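You operate a simulated robot arm through the tools that you are given. There is no shell and no other tool. Be economical: measure what you need, move in short steps, check, and stop when the job is done.

Carry out the task below with a simulated robot arm. There is one attempt and no reset: what you move stays moved.

## Task
Put two scoops of red beads from the bead tray beside the round box into the box's empty cell.
Fine: turn its lid to that cell and shut again; use the orange-handled scoop and put it back.
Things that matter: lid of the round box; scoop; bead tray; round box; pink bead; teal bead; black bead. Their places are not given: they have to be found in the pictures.

It is judged by the outcome, as a careful person would: the job done as asked, and still so three seconds after it is handed in. It fails if anything else is knocked over, pushed out of place, dropped, spilled or broken. A push-on lid holds only when it is set on centred and level and pressed home; a screw cap is set on level and turned clockwise until tight.

## Robot
A 7-joint arm with a two-finger parallel gripper, fixed in place. Base frame: the origin is at the foot of the arm, x ahead of it, y to its left, z up; the work surface is at about z = 0. Readings come in mm, degrees, newtons and seconds.
With the tool pointing down near the work surface it reaches from about 240 to 620 mm from the base axis. Its first joint turns from -66.0 to 66.0 degrees. Payload 2.6 kg.
The TCP is the grasp point between the finger pads, 30 mm short of the fingertips. In the tool frame z runs along the fingers and y along their closing line. The gripper opens to 94 mm. The fingers are 28 mm wide and 10 mm thick; the gripper's body (50 by 96 mm) begins 55 mm behind the TCP.
Orientation is that of the tool frame in the base frame, as a unit quaternion [x, y, z, w]. With the fingers straight down and closing along the base's y, the tool's x points along the base's -x, its y along +y and its z along -z.

## Interface
- The arm moves only by the tool drive_tool. Its arguments are lists of equal length, an entry for each row: "xyz": the shift along the tool's x, y, z in m, a list of three; "angular": the turn, a rotation vector about the tool's x, y, z in degrees, a list of three; "jaw": the opening, from 0 (shut) to 1 (fully open). In form: {"xyz": [[dx, dy, dz], ...], "angular": [[wx, wy, wz], ...], "jaw": [jaw, ...]}. A call has 1 to 12 rows; each row shifts and turns the commanded pose from where the row before left it, along the tool's axes as they then stand. A row lasts 0.2 s, in which the tool goes at most 50 mm and 8.6 degrees; a call with a longer step from one row to the next is refused whole, and so is a gripper value outside its range. Where a pose cannot be reached the arm comes as near as it can. A force on the tool above 40 N (or 10 N above the force at the start of the call, whichever is more), or a blocked arm, ends the call early, and 0.2 s more pass. Each finger travels about 72 mm/s and halts on what it meets, pressing with about 38 N; the grip force reading is that of the motor and also rises with nothing between the fingers. The clock runs only during rows and for 0.2 s after the last one: add rows that do not move to give the fingers time. It gives the time, the measured TCP pose, the force on the tool (base axes), the opening and the grip force at its end, in the units of the frame above (readings bear some noise).
- Cameras (640 x 400 px; columns grow to the right, rows downward): "scene" is fixed at [36.6, 446.5, 545]; the picture's right is [-0.70, -0.71, 0.00], its down [-0.53, 0.52, -0.67] and it looks along [0.48, -0.47, -0.75] (base axes); focal length 214 px, centre (320, 200). "wrist" rides on the gripper at [-37, 0, -58] in the tool frame; the picture's right is [0.00, -1.00, 0.00], its down [0.97, 0.00, -0.24] and it looks along [0.24, 0.00, 0.97] (tool axes); focal length 218 px, centre (320, 200).
- capture(camera): a new picture of that camera. It takes no simulated time.
- locate(camera, pixels): there is no depth. For up to 12 entries [column, row, z] of the newest picture of that camera ("zoom" is the newest enlarged one), the place [x, y] in the base frame at which the ray of that pixel passes the height z, good to about 3 mm. It takes no simulated time.
- inspect(camera, box): a new picture of the part [left, top, right, bottom] of that camera's present view, enlarged. It takes no simulated time.
- sign_off(): hands the job in; it is judged then, once.

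Keep the steps short. Do not move on a guess: measure, check each grasp and each placing, and mend mistakes. In all there are 80 turns and 46 pictures (those below and enlarged ones count). Leave the gripper open and the arm clear of the work at the hand-in unless told otherwise, and finish with a single line.

The tools are called after "Request:" as name(argument=value, ...) on one line, values as JSON. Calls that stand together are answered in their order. drive_tool: Moves the arm, as the interface text tells. Its arguments: {"type":"object","properties":{"xyz":{"type":"array"},"angular":{"type":"array"},"jaw":{"type":"array"}},"required":["xyz","angular","jaw"]} The other tools are called the same way: capture (camera) takes a picture; locate (camera, pixels) gives the place at which the rays of pixels pass given heights; inspect (camera, box) takes an enlarged picture of a part of a camera's view; sign_off () hands the job in.

At the start:

```text
time: 0.0
tool_pos: [355.8, -125.7, 335.0]
orientation: [0.0, 1.0, 0.0, 0.0]
force: [-1.2, -0.6, 0.0]
grip_width: 93.9
grasp_force: 0.0
```

scene: 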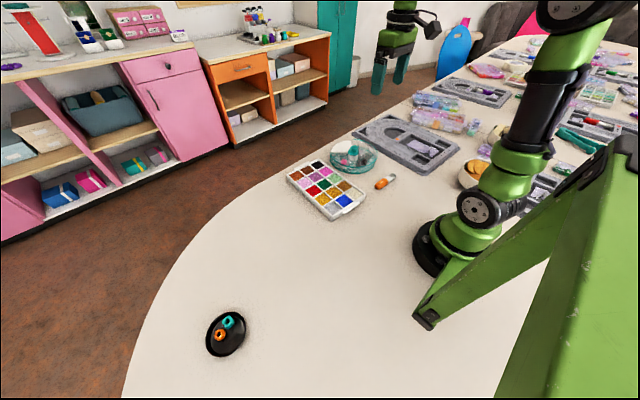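
wrist: 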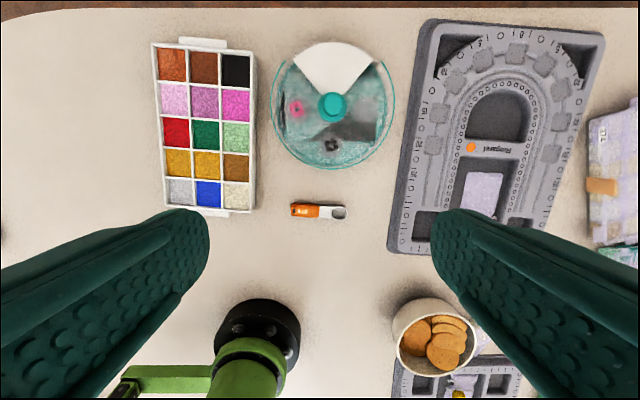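

I see the tray (about 205,125), the round box (333,105) and the scoop (318,211) in the wrist view. First I'll enlarge these.

Request:
inspect(camera="wrist", box=[255, 30, 415, 230])

Request:
inspect(camera="scene", box=[280, 130, 410, 225])

Request:
locate(camera="wrist", pixels=[[333, 105, 0], [333, 105, 40], [292, 210, 0], [346, 212, 0], [162, 118, 0], [190, 118, 0], [162, 148, 0], [190, 148, 0], [152, 43, 0], [255, 210, 0], [271, 105, 0], [394, 105, 0]])

```text
2.00 times, centred on (335, 130) of wrist
```

zoom: 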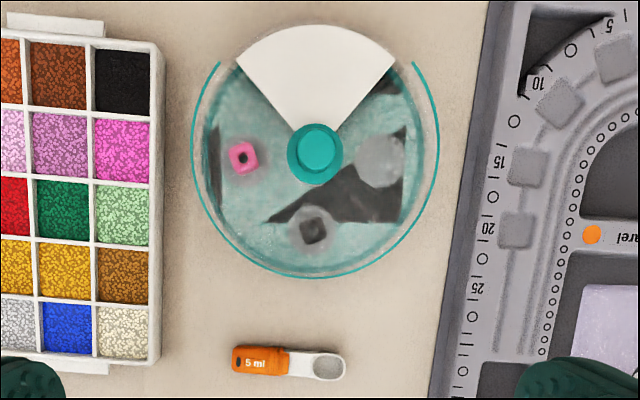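

```text
4.21 times, centred on (345, 178) of scene
```

zoom: 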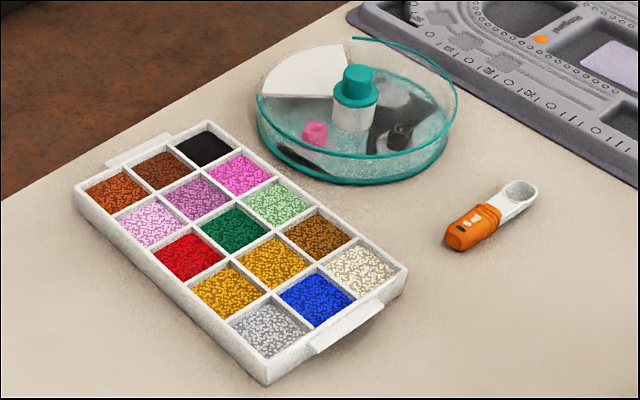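

```text
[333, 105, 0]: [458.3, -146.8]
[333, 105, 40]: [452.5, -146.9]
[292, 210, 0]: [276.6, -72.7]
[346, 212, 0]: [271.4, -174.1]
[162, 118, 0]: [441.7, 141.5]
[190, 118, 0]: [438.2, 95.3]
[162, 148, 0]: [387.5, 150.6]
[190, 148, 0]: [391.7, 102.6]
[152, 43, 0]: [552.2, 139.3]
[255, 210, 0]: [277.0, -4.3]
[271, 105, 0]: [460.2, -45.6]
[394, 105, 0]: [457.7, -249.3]
```

Moving closer above the round box (centre about 458,-147) for a better view.

Request:
drive_tool(xyz=[[-0.025, -0.004, 0.027], [-0.025, -0.004, 0.027], [-0.025, -0.004, 0.027], [-0.025, -0.004, 0.027], [-0.025, -0.004, 0.027], [0, 0, 0]], angular=[[0, 0, 0], [0, 0, 0], [0, 0, 0], [0, 0, 0], [0, 0, 0], [0, 0, 0]], jaw=[1, 1, 1, 1, 1, 1])

Request:
capture(camera="wrist")

```text
time: 1.4
tool_pos: [481.9, -145.7, 198.1]
orientation: [0.0, 1.0, -0.001, 0.0]
force: [0.2, 0.5, -0.4]
grip_width: 93.9
grasp_force: 0.0
```

```text
41 pictures are left
```

wrist: 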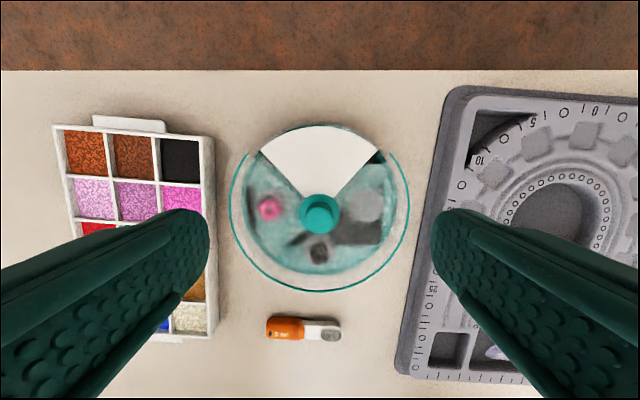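

Request:
inspect(camera="wrist", box=[220, 115, 420, 300])

Request:
inspect(camera="scene", box=[325, 130, 385, 185])

Request:
locate(camera="wrist", pixels=[[320, 214, 0], [320, 214, 50], [229, 214, 0], [410, 214, 0], [320, 292, 0], [266, 328, 10], [341, 331, 10], [303, 318, 10], [303, 342, 10], [320, 125, 0], [110, 227, 20], [185, 318, 20]])

```text
2.16 times, centred on (320, 208) of wrist
```

zoom: 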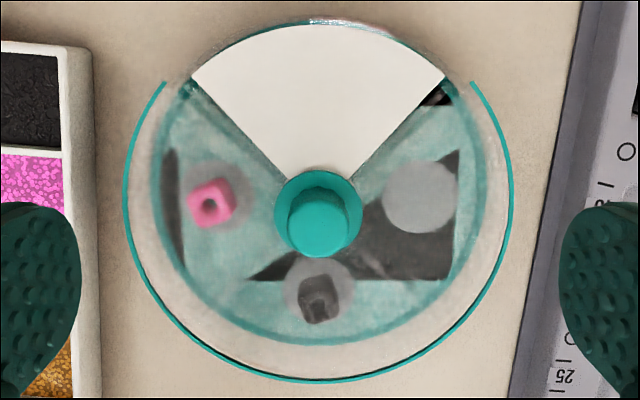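

```text
7.27 times, centred on (355, 158) of scene
```

zoom: 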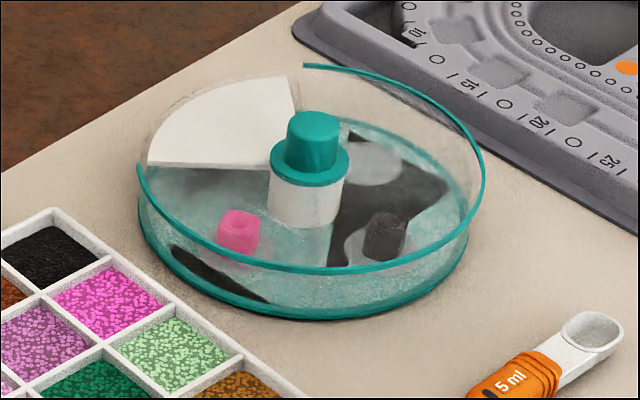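

```text
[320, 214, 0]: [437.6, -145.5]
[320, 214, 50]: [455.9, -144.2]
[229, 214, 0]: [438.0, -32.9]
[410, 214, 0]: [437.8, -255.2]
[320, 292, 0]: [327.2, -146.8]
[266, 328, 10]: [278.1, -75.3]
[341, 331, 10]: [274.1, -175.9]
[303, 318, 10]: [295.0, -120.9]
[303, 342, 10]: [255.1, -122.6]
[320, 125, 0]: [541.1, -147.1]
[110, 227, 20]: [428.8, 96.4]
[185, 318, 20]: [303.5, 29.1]
```

The right cell of the box (grey pad, no bead) looks empty. Triangulating, the knob top is near (452,-145,55). I'll descend to just above the knob and check before gripping.

Request:
drive_tool(xyz=[[0.015, 0, 0.03], [0.015, 0, 0.03], [0, 0, 0.03], [0, 0, 0]], angular=[[0, 0, 0], [0, 0, 0], [0, 0, 0], [0, 0, 0]], jaw=[1, 1, 1, 1])

Request:
inspect(camera="scene", box=[315, 110, 395, 190])

Request:
capture(camera="wrist")

```text
time: 2.4
tool_pos: [452.6, -145.1, 109.3]
orientation: [0.001, 1.0, 0.0, 0.0]
force: [0.1, 1.2, -0.5]
grip_width: 93.9
grasp_force: 0.1
```

```text
5.00 times, centred on (355, 150) of scene
```

zoom: 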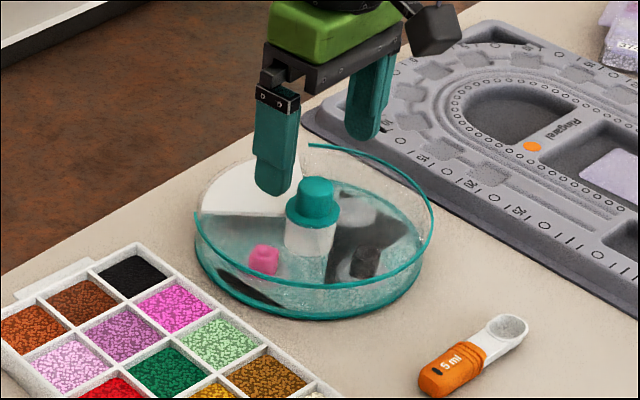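

```text
37 pictures are left
```

wrist: 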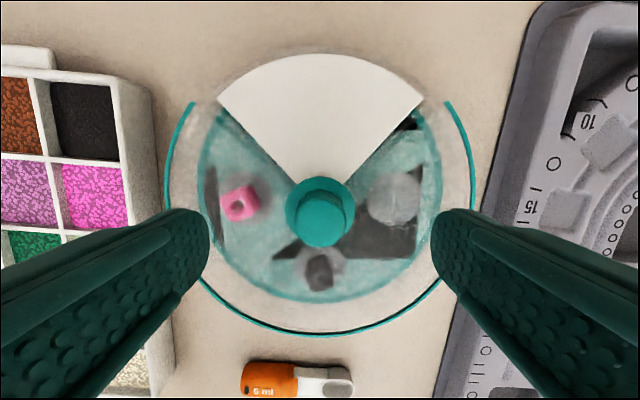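

Knob is centred between the fingers. Descending to TCP z≈67 and closing on the knob.

Request:
drive_tool(xyz=[[0, 0, 0.02], [0, 0, 0.022], [0, 0, 0], [0, 0, 0], [0, 0, 0], [0, 0, 0], [0, 0, 0], [0, 0, 0]], angular=[[0, 0, 0], [0, 0, 0], [0, 0, 0], [0, 0, 0], [0, 0, 0], [0, 0, 0], [0, 0, 0], [0, 0, 0]], jaw=[1, 1, 1, 0.5, 0.3, 0.2, 0.2, 0.2])

Request:
inspect(camera="scene", box=[315, 110, 395, 190])

```text
time: 4.2
tool_pos: [451.8, -145.6, 67.4]
orientation: [-0.001, 1.0, 0.0, 0.001]
force: [0.5, 1.7, 10.6]
grip_width: 42.0
grasp_force: 37.7
```

```text
5.00 times, centred on (355, 150) of scene
```

zoom: 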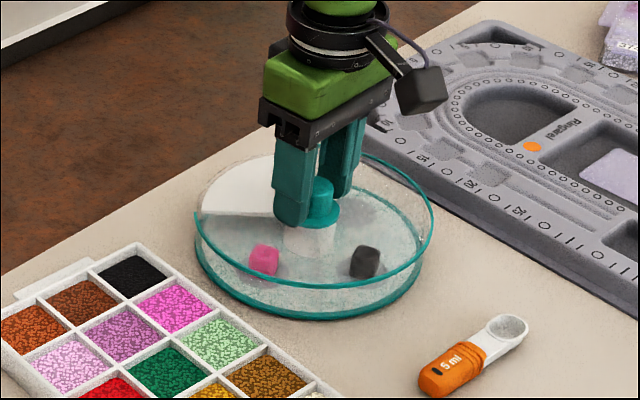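

Width is 42 mm, so the tips seem to grip the flange, not the knob. I'll open, rise 7 mm and close again.

Request:
drive_tool(xyz=[[0, 0, 0], [0, 0, 0], [0, 0, -0.007], [0, 0, 0], [0, 0, 0], [0, 0, 0], [0, 0, 0]], angular=[[0, 0, 0], [0, 0, 0], [0, 0, 0], [0, 0, 0], [0, 0, 0], [0, 0, 0], [0, 0, 0]], jaw=[0.6, 0.6, 0.6, 0.3, 0.2, 0.2, 0.2])

```text
time: 5.8
tool_pos: [451.6, -145.3, 75.1]
orientation: [-0.001, 1.0, 0.0, 0.001]
force: [0.9, -0.1, -0.5]
grip_width: 26.9
grasp_force: 38.3
```

Now it grips the 27 mm knob. Turning about 24° clockwise from above, then looking.

Request:
drive_tool(xyz=[[0, 0, 0], [0, 0, 0], [0, 0, 0], [0, 0, 0]], angular=[[0, 0, 8], [0, 0, 8], [0, 0, 8], [0, 0, 0]], jaw=[0.2, 0.2, 0.2, 0.2])

Request:
inspect(camera="scene", box=[315, 110, 395, 190])

Request:
capture(camera="wrist")

```text
time: 6.8
tool_pos: [452.2, -145.5, 73.3]
orientation: [0.209, 0.978, 0.0, -0.001]
force: [0.2, -0.1, -0.2]
grip_width: 26.7
grasp_force: 37.8
```

```text
5.00 times, centred on (355, 150) of scene
```

zoom: 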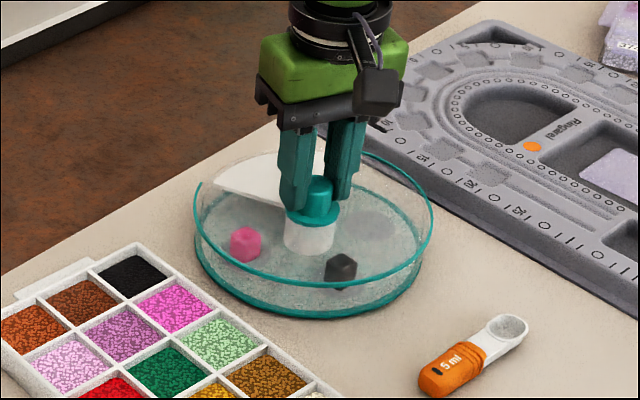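

```text
34 pictures are left
```

wrist: 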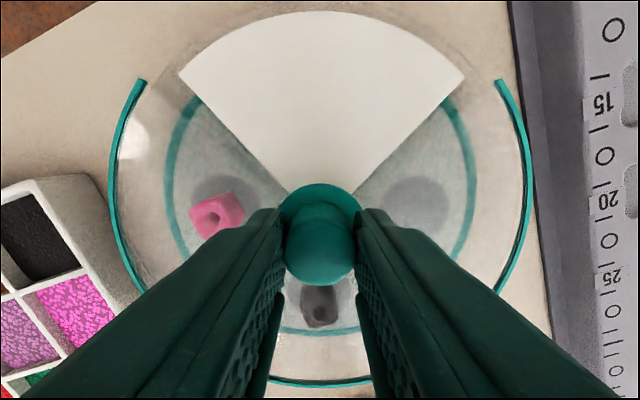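

The whole box turned (beads and white sector moved with the knob), so the lid's friction exceeds the table's. I'll turn back 24°, then press down so the table holds the base while turning.

Request:
drive_tool(xyz=[[0, 0, 0], [0, 0, 0], [0, 0, 0], [0, 0, 0], [0, 0, 0.003], [0, 0, 0]], angular=[[0, 0, -8], [0, 0, -8], [0, 0, -8], [0, 0, 0], [0, 0, 0], [0, 0, 0]], jaw=[0.2, 0.2, 0.2, 0.2, 0.2, 0.2])

Request:
capture(camera="wrist")

```text
time: 8.2
tool_pos: [450.8, -146.6, 73.8]
orientation: [0.0, 1.0, -0.001, 0.001]
force: [-12.8, 2.3, 26.1]
grip_width: 26.8
grasp_force: 38.1
```

```text
33 pictures are left
```

wrist: 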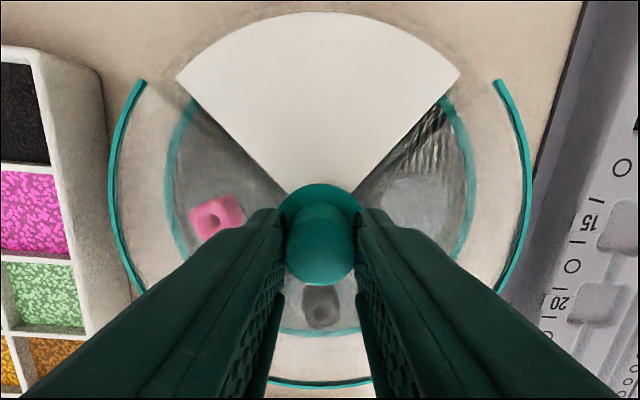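

Pressing gives 26 N down. Now turn 16° while pressed.

Request:
drive_tool(xyz=[[0, 0, 0], [0, 0, 0], [0, 0, 0]], angular=[[0, 0, 8], [0, 0, 8], [0, 0, 0]], jaw=[0.2, 0.2, 0.2])

Request:
capture(camera="wrist")

```text
time: 9.0
tool_pos: [450.7, -146.9, 73.2]
orientation: [0.141, 0.99, 0.0, 0.002]
force: [-9.2, -0.8, 28.3]
grip_width: 26.9
grasp_force: 38.0
```

```text
32 pictures are left
```

wrist: 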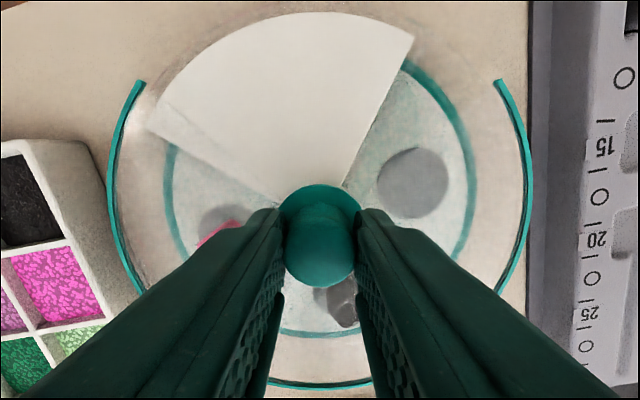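

Now only the lid turns. Continuing in the pressed state another 40°.

Request:
drive_tool(xyz=[[0, 0, 0], [0, 0, 0], [0, 0, 0], [0, 0, 0], [0, 0, 0], [0, 0, 0]], angular=[[0, 0, 8], [0, 0, 8], [0, 0, 8], [0, 0, 8], [0, 0, 8], [0, 0, 0]], jaw=[0.2, 0.2, 0.2, 0.2, 0.2, 0.2])

```text
time: 10.4
tool_pos: [450.6, -147.4, 71.9]
orientation: [0.472, 0.882, 0.0, 0.002]
force: [-4.6, -0.8, 27.7]
grip_width: 26.8
grasp_force: 38.1
```

Request:
drive_tool(xyz=[[0, 0, 0], [0, 0, 0], [0, 0, 0], [0, 0, 0], [0, 0, 0], [0, 0, 0]], angular=[[0, 0, 8], [0, 0, 8], [0, 0, 8], [0, 0, 8], [0, 0, 2], [0, 0, 0]], jaw=[0.2, 0.2, 0.2, 0.2, 0.2, 0.2])

Request:
capture(camera="wrist")

Request:
inspect(camera="scene", box=[315, 110, 395, 190])

```text
time: 11.8
tool_pos: [451.7, -147.3, 73.6]
orientation: [0.708, 0.706, -0.001, 0.0]
force: [-7.3, -7.5, 24.8]
grip_width: 26.9
grasp_force: 37.5
```

```text
31 pictures are left
```

wrist: 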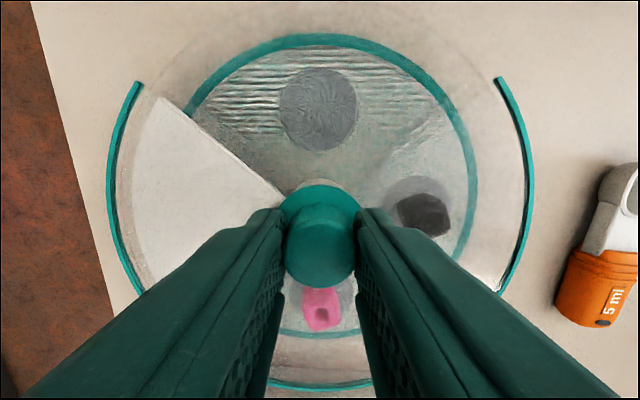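

```text
5.00 times, centred on (355, 150) of scene
```

zoom: 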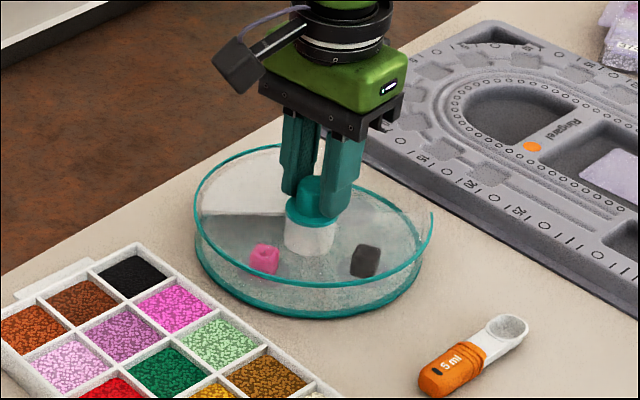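

The lid's opening is now over the empty cell. Release and rise, then go to view the scoop (tool x = base +y, tool y = base +x now).

Request:
drive_tool(xyz=[[0, 0, 0], [0, 0, 0], [0, 0, 0], [0, 0, -0.03], [0, 0, -0.04], [0, 0, -0.04], [0.005, -0.04, 0], [0.005, -0.045, 0], [0.005, -0.045, 0], [0.01, -0.045, 0], [0, 0, 0]], angular=[[0, 0, 0], [0, 0, 0], [0, 0, 0], [0, 0, 0], [0, 0, 0], [0, 0, 0], [0, 0, 0], [0, 0, 0], [0, 0, 0], [0, 0, 0], [0, 0, 0]], jaw=[0.6, 0.8, 0.8, 0.8, 0.8, 0.8, 0.8, 0.8, 0.8, 0.8, 0.8])

Request:
capture(camera="wrist")

```text
time: 14.2
tool_pos: [274.6, -121.2, 180.4]
orientation: [0.707, 0.708, 0.001, 0.0]
force: [-0.3, -0.1, -0.4]
grip_width: 75.2
grasp_force: 0.0
```

```text
29 pictures are left
```

wrist: 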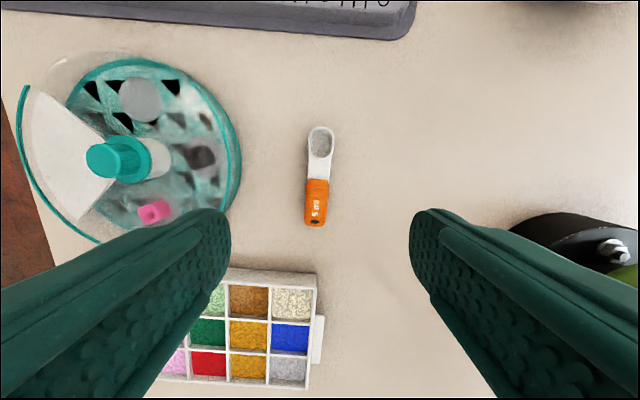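

Request:
inspect(camera="wrist", box=[270, 115, 370, 240])

Request:
locate(camera="wrist", pixels=[[320, 127, 15], [315, 226, 5], [305, 200, 12], [327, 200, 12], [309, 140, 15], [333, 140, 15], [209, 362, 18], [191, 351, 20], [226, 351, 20], [226, 376, 20], [188, 376, 20], [140, 100, 5]])

Request:
inspect(camera="scene", box=[365, 165, 405, 195])

```text
3.20 times, centred on (320, 178) of wrist
```

zoom: 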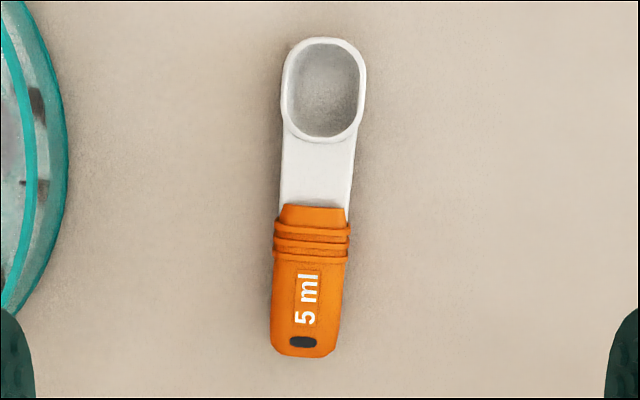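

```text
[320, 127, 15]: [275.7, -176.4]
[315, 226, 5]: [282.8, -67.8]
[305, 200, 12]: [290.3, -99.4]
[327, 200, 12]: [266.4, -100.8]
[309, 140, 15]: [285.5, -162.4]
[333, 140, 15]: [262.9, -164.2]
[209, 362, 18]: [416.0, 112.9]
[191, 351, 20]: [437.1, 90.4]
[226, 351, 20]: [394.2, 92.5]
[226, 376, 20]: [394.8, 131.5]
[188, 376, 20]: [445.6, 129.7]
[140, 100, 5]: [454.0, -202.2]
```

```text
13.33 times, centred on (385, 180) of scene
```

zoom: 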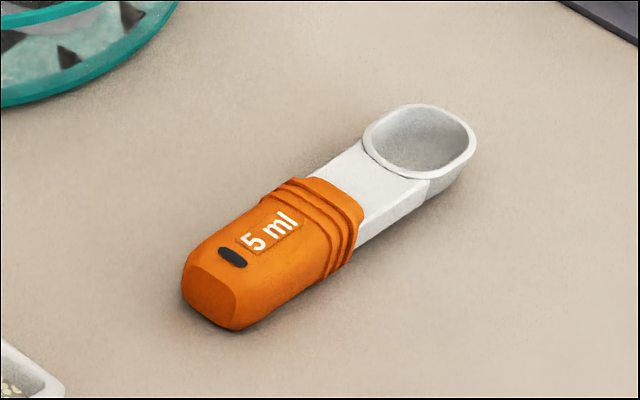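

Scoop lies from butt (283,-68) to tip (276,-176), turned 3.7°. Grip its handle at (281,-92): align, descend to TCP z≈34.

Request:
drive_tool(xyz=[[0.029, 0.0065, 0], [0, 0, 0.04], [0, 0, 0.04], [0, 0, 0.04], [0, 0, 0.015], [0, 0, 0.0105], [0, 0, 0]], angular=[[0, 0, 3.7], [0, 0, 0], [0, 0, 0], [0, 0, 0], [0, 0, 0], [0, 0, 0], [0, 0, 0]], jaw=[0.7, 0.7, 0.7, 0.7, 0.7, 0.7, 0.7])

Request:
capture(camera="wrist")

```text
time: 15.8
tool_pos: [281.9, -91.9, 34.2]
orientation: [0.729, 0.685, 0.0, 0.0]
force: [-0.9, 0.4, 0.0]
grip_width: 65.8
grasp_force: 0.1
```

```text
26 pictures are left
```

wrist: 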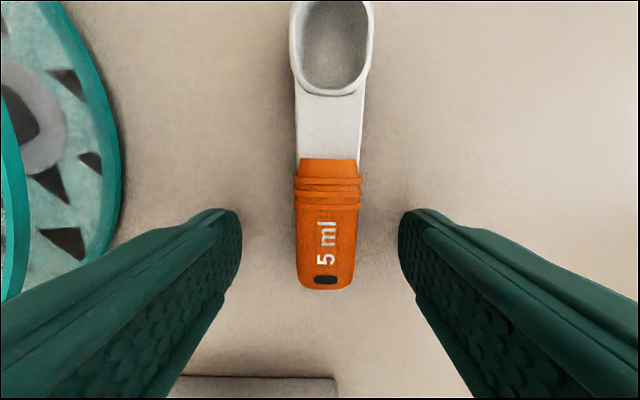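

Handle is about 3 mm to the right of the mid-line; shift and close gently.

Request:
drive_tool(xyz=[[0, -0.003, 0], [0, 0, 0], [0, 0, 0], [0, 0, 0], [0, 0, 0]], angular=[[0, 0, 0], [0, 0, 0], [0, 0, 0], [0, 0, 0], [0, 0, 0]], jaw=[0.6, 0.4, 0.25, 0.15, 0.15])

Request:
drive_tool(xyz=[[0, 0, -0.02], [0, 0, -0.04], [0, 0, -0.04], [0, 0, -0.04], [0, 0, 0]], angular=[[0, 0, 0], [0, 0, 0], [0, 0, 0], [0, 0, 0], [0, 0, 0]], jaw=[0.15, 0.15, 0.15, 0.15, 0.15])

Request:
capture(camera="wrist")

Request:
inspect(camera="scene", box=[340, 90, 440, 190])

```text
time: 17.0
tool_pos: [278.4, -92.8, 35.3]
orientation: [0.729, 0.684, 0.0, 0.001]
force: [0.5, 0.0, 0.1]
grip_width: 21.6
grasp_force: 37.9
```

```text
time: 18.2
tool_pos: [276.2, -90.5, 178.3]
orientation: [0.73, 0.683, 0.0, 0.0]
force: [0.6, -0.4, -0.6]
grip_width: 22.1
grasp_force: 38.4
```

```text
25 pictures are left
```

wrist: 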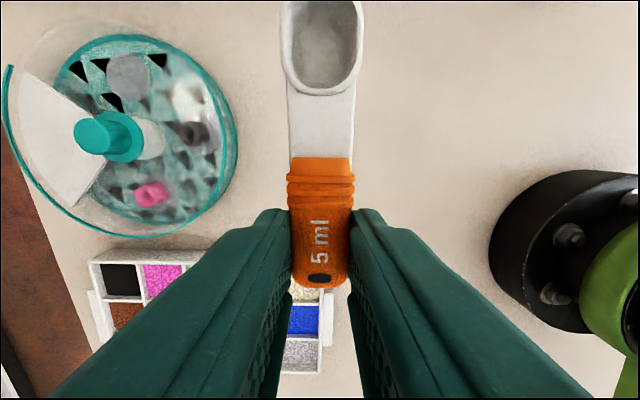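

```text
4.00 times, centred on (390, 140) of scene
```

zoom: 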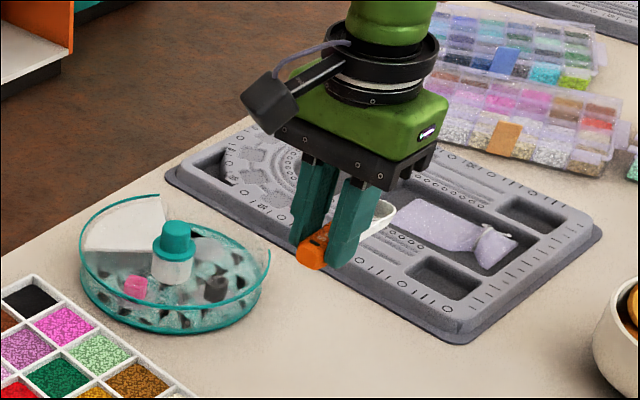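

Scoop is held straight. Move towards the tray at height, offset so the red cell isn't hidden by the scoop.

Request:
drive_tool(xyz=[[0.0408, 0.0113, 0], [0.0408, 0.0113, 0], [0.0408, 0.0113, 0], [0.0408, 0.0113, 0], [0.0408, 0.0113, 0], [0.0408, 0.0113, 0], [0, 0, 0]], angular=[[0, 0, 0], [0, 0, 0], [0, 0, 0], [0, 0, 0], [0, 0, 0], [0, 0, 0], [0, 0, 0]], jaw=[0.15, 0.15, 0.15, 0.15, 0.15, 0.15, 0.15])

Request:
capture(camera="wrist")

```text
time: 19.8
tool_pos: [363.0, 150.7, 176.6]
orientation: [0.73, 0.684, 0.0, -0.001]
force: [0.6, -0.3, 0.5]
grip_width: 21.8
grasp_force: 38.6
```

```text
23 pictures are left
```

wrist: 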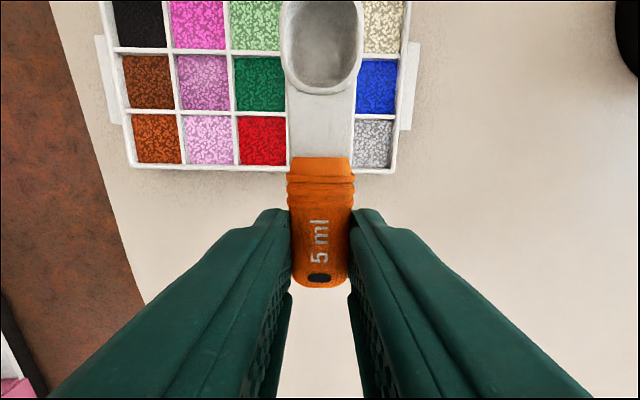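

Request:
locate(camera="wrist", pixels=[[238, 116, 18], [238, 165, 18], [286, 116, 18], [287, 165, 18], [262, 140, 15], [262, 168, 22], [262, 172, 0], [135, 167, 22], [396, 172, 22], [262, 140, 25]])

Request:
inspect(camera="scene", box=[285, 120, 375, 220])

```text
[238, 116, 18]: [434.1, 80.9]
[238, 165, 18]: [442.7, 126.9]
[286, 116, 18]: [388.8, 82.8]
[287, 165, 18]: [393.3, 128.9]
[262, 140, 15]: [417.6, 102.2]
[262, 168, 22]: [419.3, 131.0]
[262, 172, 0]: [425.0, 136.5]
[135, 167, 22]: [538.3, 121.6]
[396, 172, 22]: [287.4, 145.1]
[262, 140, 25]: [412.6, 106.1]
```

```text
4.00 times, centred on (330, 170) of scene
```

zoom: 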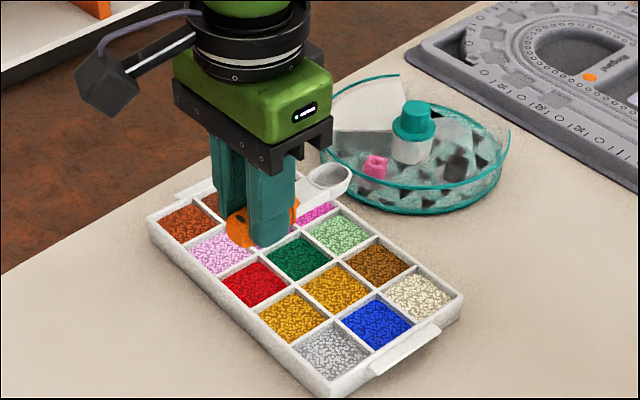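

The red cell spans about x 390–440, y 82–128 (top ≈ z 22). I'll move over in line with it and pitch the scoop 45° nose-down at height.

Request:
drive_tool(xyz=[[0.006, 0.0266, 0], [0.006, 0.0266, 0], [0, 0, 0], [0, 0, 0], [0, 0, 0], [0, 0, 0], [0, 0, 0], [0, 0, 0], [0, 0, 0]], angular=[[0, 0, 0], [0, 0, 0], [0, 7.5, 0], [0, 7.5, 0], [0, 7.5, 0], [0, 7.5, 0], [0, 7.5, 0], [0, 7.5, 0], [0, 0, 0]], jaw=[0.15, 0.15, 0.15, 0.15, 0.15, 0.15, 0.15, 0.15, 0.15])

Request:
capture(camera="wrist")

Request:
inspect(camera="scene", box=[270, 110, 380, 220])

```text
time: 21.8
tool_pos: [416.0, 157.2, 175.9]
orientation: [0.674, 0.631, 0.281, -0.262]
force: [0.4, -0.3, 1.0]
grip_width: 21.5
grasp_force: 38.0
```

```text
21 pictures are left
```

wrist: 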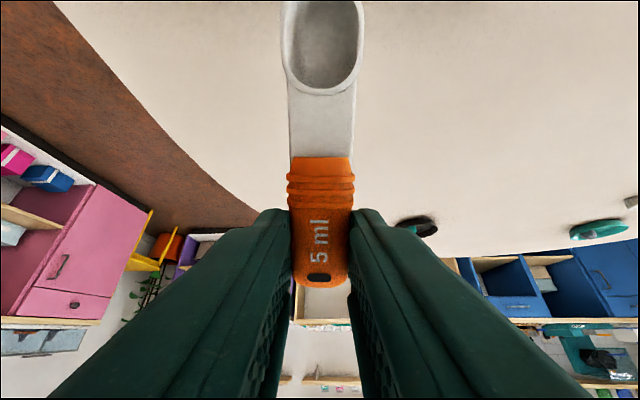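

```text
3.64 times, centred on (325, 165) of scene
```

zoom: 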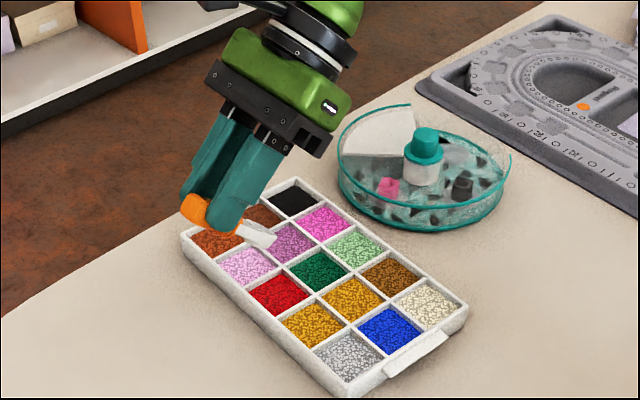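

Pitch is right. Descend 65 mm straight down to just above the near wall of the red cell and check.

Request:
drive_tool(xyz=[[-0.023, 0, 0.023], [-0.023, 0, 0.023], [0, 0, 0]], angular=[[0, 0, 0], [0, 0, 0], [0, 0, 0]], jaw=[0.15, 0.15, 0.15])

Request:
inspect(camera="scene", box=[290, 150, 350, 210])

```text
time: 22.6
tool_pos: [417.8, 156.5, 111.9]
orientation: [0.674, 0.632, 0.28, -0.261]
force: [0.5, 0.1, -0.2]
grip_width: 21.2
grasp_force: 37.6
```

```text
6.67 times, centred on (320, 180) of scene
```

zoom: 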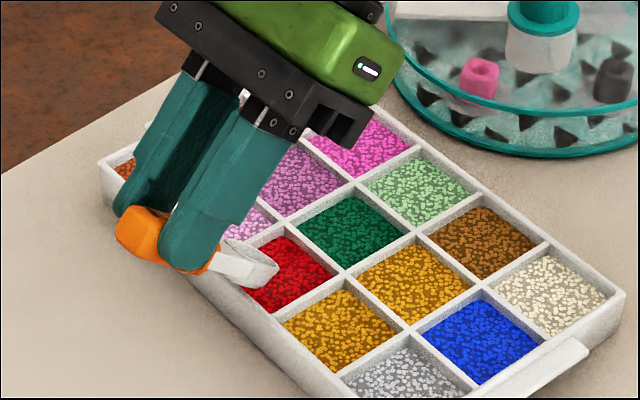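

Bowl is just over the near edge of the red cell. Dive along the nose (tool -x) in small steps.

Request:
drive_tool(xyz=[[-0.01, 0, 0], [-0.01, 0, 0], [-0.007, 0, 0], [-0.006, 0, 0], [0, 0, 0]], angular=[[0, 0, 0], [0, 0, 0], [0, 0, 0], [0, 0, 0], [0, 0, 0]], jaw=[0.15, 0.15, 0.15, 0.15, 0.15])

Request:
inspect(camera="scene", box=[295, 160, 345, 210])

```text
time: 23.8
tool_pos: [415.3, 132.0, 88.3]
orientation: [0.675, 0.631, 0.28, -0.262]
force: [-0.3, 0.1, 1.1]
grip_width: 21.8
grasp_force: 38.2
```

```text
8.00 times, centred on (320, 185) of scene
```

zoom: 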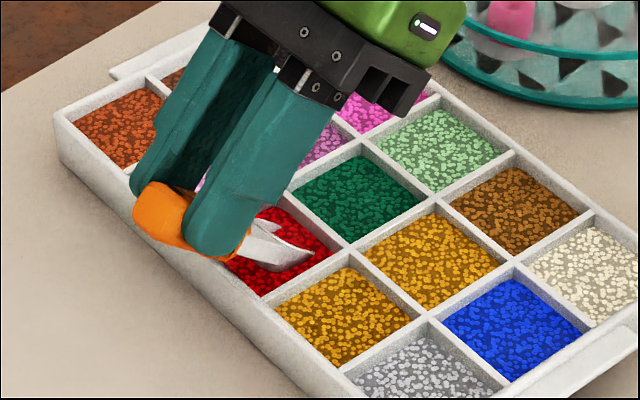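

The bowl is in the beads. Now dig 3 mm deeper, then level the scoop gradually while lifting clear of the wall, and lift out.

Request:
drive_tool(xyz=[[-0.003, 0, 0.0006], [0, 0, 0], [0.00417, 0, 0.00884], [0.00547, 0, 0.00634], [0.00512, 0, 0.00573], [0.00396, 0, 0.00586], [0.0035, 0, 0.00549], [0.00327, 0, 0.00043], [0, 0, -0.01], [0, 0, -0.02], [0, 0, -0.03], [0, 0, 0]], angular=[[0, 0, 0], [0, 0, 0], [0, -7.5, 0], [0, -7.5, 0], [0, -7.5, 0], [0, -7.5, 0], [0, -7.5, 0], [0, -7.5, 0], [0, 0, 0], [0, 0, 0], [0, 0, 0], [0, 0, 0]], jaw=[0.15, 0.15, 0.15, 0.15, 0.15, 0.15, 0.15, 0.15, 0.15, 0.15, 0.15, 0.15])

Request:
capture(camera="wrist")

Request:
inspect(camera="scene", box=[285, 120, 375, 210])

```text
time: 26.4
tool_pos: [417.4, 169.7, 129.0]
orientation: [0.729, 0.684, -0.001, 0.0]
force: [1.0, -0.1, -0.1]
grip_width: 21.3
grasp_force: 38.6
```

```text
17 pictures are left
```

wrist: 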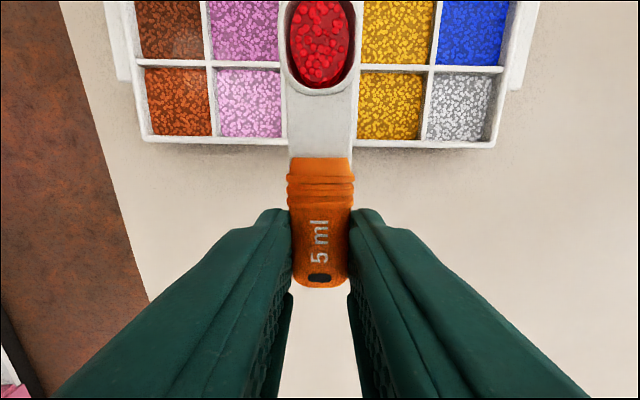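

```text
4.44 times, centred on (330, 165) of scene
```

zoom: 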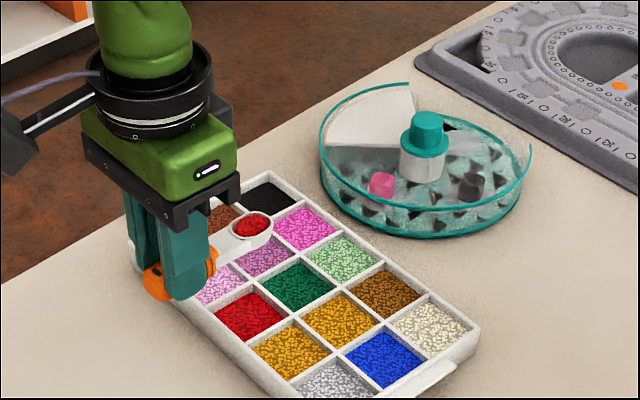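

A full scoop of red. Lifting and carrying it smoothly to a hover over the box's open cell.

Request:
drive_tool(xyz=[[0, 0, -0.018], [0, 0, -0.018], [-0.0111, 0.0024, 0], [-0.025, 0.0053, 0], [-0.0333, 0.0071, 0], [-0.0333, 0.0071, 0], [-0.0361, 0.0077, 0], [-0.0361, 0.0077, 0], [-0.0333, 0.0071, 0], [-0.0333, 0.0071, 0], [-0.025, 0.0053, 0], [-0.0111, 0.0024, 0]], angular=[[0, 0, 0], [0, 0, 0], [0, 0, 0], [0, 0, 0], [0, 0, 0], [0, 0, 0], [0, 0, 0], [0, 0, 0], [0, 0, 0], [0, 0, 0], [0, 0, 0], [0, 0, 0]], jaw=[0.15, 0.15, 0.15, 0.15, 0.15, 0.15, 0.15, 0.15, 0.15, 0.15, 0.15, 0.15])

Request:
capture(camera="wrist")

```text
time: 29.0
tool_pos: [457.8, -110.2, 167.5]
orientation: [0.73, 0.684, 0.0, 0.0]
force: [-0.1, 0.0, 0.2]
grip_width: 21.1
grasp_force: 38.1
```

```text
15 pictures are left
```

wrist: 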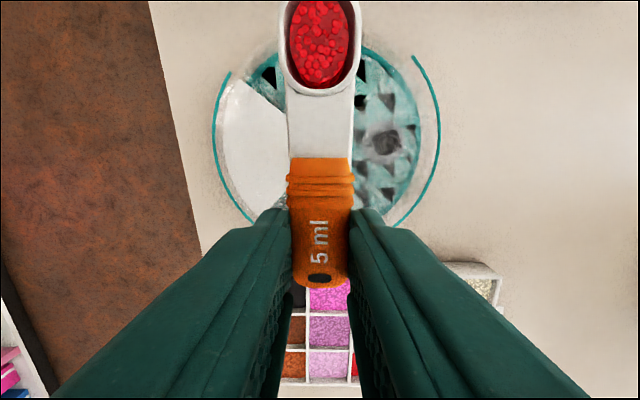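

Lip is over the cell at (452,-194). Pitch nose-down pivoting about the lip while lowering it to z≈52 — first to 60°.

Request:
drive_tool(xyz=[[-0.0051, 0, 0.0067], [-0.00577, 0, 0.007], [-0.00764, 0, 0.00572], [-0.00916, 0, 0.00303], [-0.00925, 0, -0.00038], [-0.00821, 0, -0.00441], [-0.00686, 0, -0.00728], [-0.00574, 0, -0.00895], [0, 0, 0]], angular=[[0, 7.5, 0], [0, 7.5, 0], [0, 7.5, 0], [0, 7.5, 0], [0, 7.5, 0], [0, 7.5, 0], [0, 7.5, 0], [0, 7.5, 0], [0, 0, 0]], jaw=[0.15, 0.15, 0.15, 0.15, 0.15, 0.15, 0.15, 0.15, 0.15])

Request:
inspect(camera="scene", box=[325, 90, 405, 190])

```text
time: 31.0
tool_pos: [455.0, -173.4, 134.4]
orientation: [0.632, 0.591, 0.366, -0.342]
force: [0.0, 0.7, 0.5]
grip_width: 21.3
grasp_force: 37.8
```

```text
4.00 times, centred on (365, 140) of scene
```

zoom: 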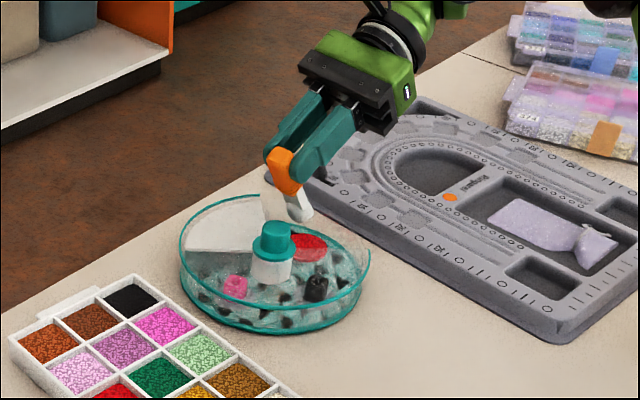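

Red beads are in the cell. Continue to 82° to empty the bowl fully and look into it.

Request:
drive_tool(xyz=[[-0.00498, 0, -0.00983], [-0.0034, 0, -0.01082], [-0.00329, 0, -0.0107], [0, 0, 0], [0, 0, 0]], angular=[[0, 7.5, 0], [0, 7.5, 0], [0, 7.5, 0], [0, 0, 0], [0, 0, 0]], jaw=[0.15, 0.15, 0.15, 0.15, 0.15])

Request:
capture(camera="wrist")

```text
time: 32.2
tool_pos: [452.0, -204.7, 134.3]
orientation: [0.549, 0.514, 0.481, -0.451]
force: [-1.2, 0.5, 0.1]
grip_width: 21.4
grasp_force: 38.2
```

```text
13 pictures are left
```

wrist: 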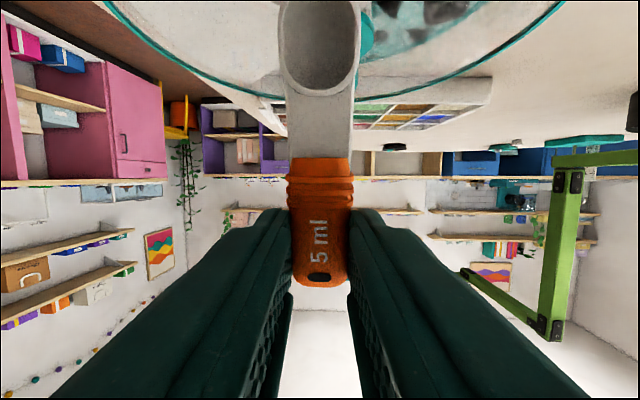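

Bowl is empty. Rise 50 mm, pitch back to 45°, then return to the tray.

Request:
drive_tool(xyz=[[0.0248, 0, -0.0033], [0.0248, 0, -0.0033], [0, 0, 0], [0, 0, 0], [0, 0, 0], [0, 0, 0], [0, 0, 0], [0, 0, 0]], angular=[[0, 0, 0], [0, 0, 0], [0, -7.5, 0], [0, -7.5, 0], [0, -7.5, 0], [0, -7.5, 0], [0, -7.5, 0], [0, 0, 0]], jaw=[0.15, 0.15, 0.15, 0.15, 0.15, 0.15, 0.15, 0.15])

Request:
drive_tool(xyz=[[0.0317, -0.0072, 0.0317], [0.0317, -0.0072, 0.0317], [0.0317, -0.0072, 0.0317], [0.0317, -0.0072, 0.0317], [0.0317, -0.0072, 0.0317], [0.0317, -0.0072, 0.0317], [0.0317, -0.0072, 0.0317], [0.0317, -0.0072, 0.0317], [0, 0, 0]], angular=[[0, 0, 0], [0, 0, 0], [0, 0, 0], [0, 0, 0], [0, 0, 0], [0, 0, 0], [0, 0, 0], [0, 0, 0], [0, 0, 0]], jaw=[0.15, 0.15, 0.15, 0.15, 0.15, 0.15, 0.15, 0.15, 0.15])

Request:
inspect(camera="scene", box=[285, 125, 385, 215])

```text
time: 34.0
tool_pos: [453.2, -205.6, 184.5]
orientation: [0.675, 0.632, 0.279, -0.261]
force: [-0.2, -0.5, -0.1]
grip_width: 21.0
grasp_force: 38.3
```

```text
time: 36.0
tool_pos: [415.6, 155.7, 183.0]
orientation: [0.675, 0.632, 0.279, -0.261]
force: [-0.6, 0.5, -0.6]
grip_width: 21.5
grasp_force: 38.2
```

```text
4.44 times, centred on (335, 170) of scene
```

zoom: 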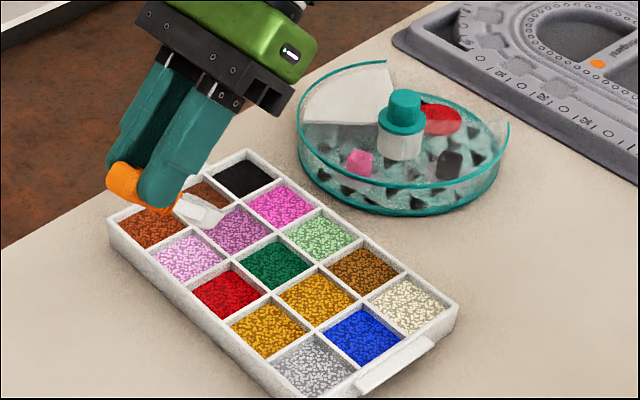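

First scoop is cleanly in the cell, nothing spilled. Repeating the same dig for the second scoop.

Request:
drive_tool(xyz=[[-0.0251, 0.002, 0.0251], [-0.0251, 0, 0.0251], [0, 0, 0], [-0.01, 0, 0], [-0.01, 0, 0], [-0.007, 0, 0], [-0.006, 0, 0], [0, 0, 0]], angular=[[0, 0, 0], [0, 0, 0], [0, 0, 0], [0, 0, 0], [0, 0, 0], [0, 0, 0], [0, 0, 0], [0, 0, 0]], jaw=[0.15, 0.15, 0.15, 0.15, 0.15, 0.15, 0.15, 0.15])

```text
time: 37.8
tool_pos: [419.3, 131.6, 90.2]
orientation: [0.674, 0.631, 0.28, -0.262]
force: [-0.2, -0.7, 0.2]
grip_width: 21.4
grasp_force: 37.8
```

Request:
drive_tool(xyz=[[-0.0042, -0.001, 0.002], [0, 0, 0], [0.00417, 0, 0.00884], [0.00547, 0, 0.00634], [0.00512, 0, 0.00573], [0.00396, 0, 0.00586], [0.0035, 0, 0.00549], [0.00327, 0, 0.00043], [0, 0, -0.01], [0, 0, -0.02], [0, 0, -0.03], [0, 0, 0]], angular=[[0, 0, 0], [0, 0, 0], [0, -7.5, 0], [0, -7.5, 0], [0, -7.5, 0], [0, -7.5, 0], [0, -7.5, 0], [0, -7.5, 0], [0, 0, 0], [0, 0, 0], [0, 0, 0], [0, 0, 0]], jaw=[0.15, 0.15, 0.15, 0.15, 0.15, 0.15, 0.15, 0.15, 0.15, 0.15, 0.15, 0.15])

Request:
capture(camera="wrist")

```text
time: 40.4
tool_pos: [418.7, 170.3, 130.7]
orientation: [0.73, 0.683, 0.0, 0.0]
force: [0.4, -0.7, -0.5]
grip_width: 20.9
grasp_force: 38.3
```

```text
11 pictures are left
```

wrist: 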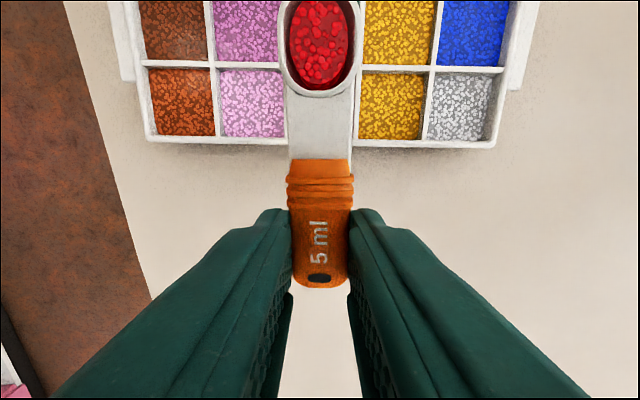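

Second full scoop. Carry it over as before.

Request:
drive_tool(xyz=[[0, 0, -0.018], [0, 0, -0.018], [-0.0111, 0.0024, 0], [-0.025, 0.0053, 0], [-0.0333, 0.0071, 0], [-0.0333, 0.0071, 0], [-0.0361, 0.0077, 0], [-0.0361, 0.0077, 0], [-0.0333, 0.0071, 0], [-0.0333, 0.0071, 0], [-0.025, 0.0053, 0], [-0.0111, 0.0024, 0]], angular=[[0, 0, 0], [0, 0, 0], [0, 0, 0], [0, 0, 0], [0, 0, 0], [0, 0, 0], [0, 0, 0], [0, 0, 0], [0, 0, 0], [0, 0, 0], [0, 0, 0], [0, 0, 0]], jaw=[0.15, 0.15, 0.15, 0.15, 0.15, 0.15, 0.15, 0.15, 0.15, 0.15, 0.15, 0.15])

Request:
drive_tool(xyz=[[-0.0051, 0, 0.0067], [-0.00577, 0, 0.007], [-0.00764, 0, 0.00572], [-0.00916, 0, 0.00303], [-0.00925, 0, -0.00038], [-0.00821, 0, -0.00441], [-0.00686, 0, -0.00728], [-0.00574, 0, -0.00895], [0, 0, 0]], angular=[[0, 7.5, 0], [0, 7.5, 0], [0, 7.5, 0], [0, 7.5, 0], [0, 7.5, 0], [0, 7.5, 0], [0, 7.5, 0], [0, 7.5, 0], [0, 0, 0]], jaw=[0.15, 0.15, 0.15, 0.15, 0.15, 0.15, 0.15, 0.15, 0.15])

Request:
drive_tool(xyz=[[-0.00498, 0, -0.00983], [-0.0034, 0, -0.01082], [-0.00329, 0, -0.0107], [0, 0, 0], [0, 0, 0]], angular=[[0, 7.5, 0], [0, 7.5, 0], [0, 7.5, 0], [0, 0, 0], [0, 0, 0]], jaw=[0.15, 0.15, 0.15, 0.15, 0.15])

Request:
capture(camera="wrist")

```text
time: 43.0
tool_pos: [462.7, -111.6, 166.8]
orientation: [0.73, 0.684, 0.0, 0.0]
force: [-0.5, -0.1, -0.3]
grip_width: 21.3
grasp_force: 37.7
```

```text
time: 45.0
tool_pos: [457.4, -171.7, 133.7]
orientation: [0.632, 0.592, 0.365, -0.342]
force: [-0.9, 0.5, -0.4]
grip_width: 21.2
grasp_force: 38.0
```

```text
time: 46.2
tool_pos: [454.4, -204.9, 134.9]
orientation: [0.549, 0.514, 0.481, -0.451]
force: [-0.1, -0.2, -0.3]
grip_width: 21.2
grasp_force: 37.9
```

```text
10 pictures are left
```

wrist: 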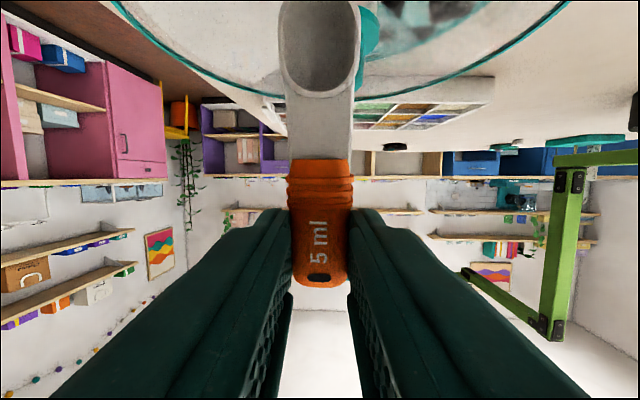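

Empty again. Rise and level the scoop.

Request:
drive_tool(xyz=[[0.03, 0, -0.004], [0.03, 0, -0.004], [0, 0, 0], [0, 0, 0], [0, 0, 0], [0, 0, 0], [0, 0, 0], [0, 0, 0], [0, 0, 0], [0, 0, 0], [0, 0, 0], [0, 0, 0]], angular=[[0, 0, 0], [0, -7.5, 0], [0, -7.5, 0], [0, -7.5, 0], [0, -7.5, 0], [0, -7.5, 0], [0, -7.5, 0], [0, -7.5, 0], [0, -7.5, 0], [0, -7.5, 0], [0, -7.5, 0], [0, -7.5, 0]], jaw=[0.15, 0.15, 0.15, 0.15, 0.15, 0.15, 0.15, 0.15, 0.15, 0.15, 0.15, 0.15])

```text
time: 48.8
tool_pos: [456.1, -204.9, 195.2]
orientation: [0.73, 0.684, -0.001, 0.0]
force: [-0.2, 0.0, 0.1]
grip_width: 21.1
grasp_force: 37.5
```

Request:
drive_tool(xyz=[[0.02, -0.0369, 0], [0.02, -0.0369, 0], [0.02, -0.0369, 0], [0.02, -0.0369, 0], [0.02, -0.0369, 0], [0, 0, 0.04], [0, 0, 0.04], [0, 0, 0.04], [0, 0, 0]], angular=[[0, 0, 0], [0, 0, 0], [0, 0, 0], [0, 0, 0], [0, 0, 0], [0, 0, 0], [0, 0, 0], [0, 0, 0], [0, 0, 0]], jaw=[0.15, 0.15, 0.15, 0.15, 0.15, 0.15, 0.15, 0.15, 0.15])

Request:
capture(camera="scene")

```text
time: 50.8
tool_pos: [276.7, -94.0, 73.6]
orientation: [0.73, 0.684, 0.0, 0.001]
force: [-0.2, 0.2, -1.0]
grip_width: 21.2
grasp_force: 38.4
```

```text
9 pictures are left
```

scene: 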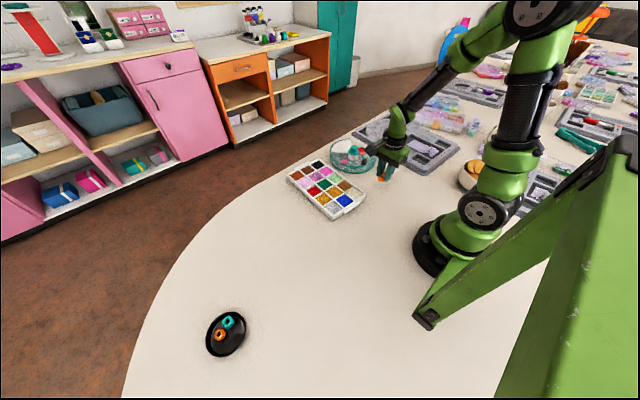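

Lower the scoop to the table, carefully.

Request:
drive_tool(xyz=[[0.001, 0.0015, 0.02], [0, 0, 0.012], [0, 0, 0.003], [0, 0, 0.002], [0, 0, 0]], angular=[[0, 0, 0], [0, 0, 0], [0, 0, 0], [0, 0, 0], [0, 0, 0]], jaw=[0.15, 0.15, 0.15, 0.15, 0.15])

```text
time: 52.0
tool_pos: [279.9, -92.7, 37.7]
orientation: [0.729, 0.684, 0.0, 0.001]
force: [0.8, 0.2, -0.2]
grip_width: 21.2
grasp_force: 37.9
```

Request:
drive_tool(xyz=[[0, 0, 0.001], [0, 0, 0.001], [0, 0, 0]], angular=[[0, 0, 0], [0, 0, 0], [0, 0, 0]], jaw=[0.15, 0.15, 0.15])

```text
time: 52.8
tool_pos: [279.4, -92.6, 36.0]
orientation: [0.73, 0.683, 0.001, 0.0]
force: [-3.1, -0.5, 12.6]
grip_width: 21.1
grasp_force: 38.5
```

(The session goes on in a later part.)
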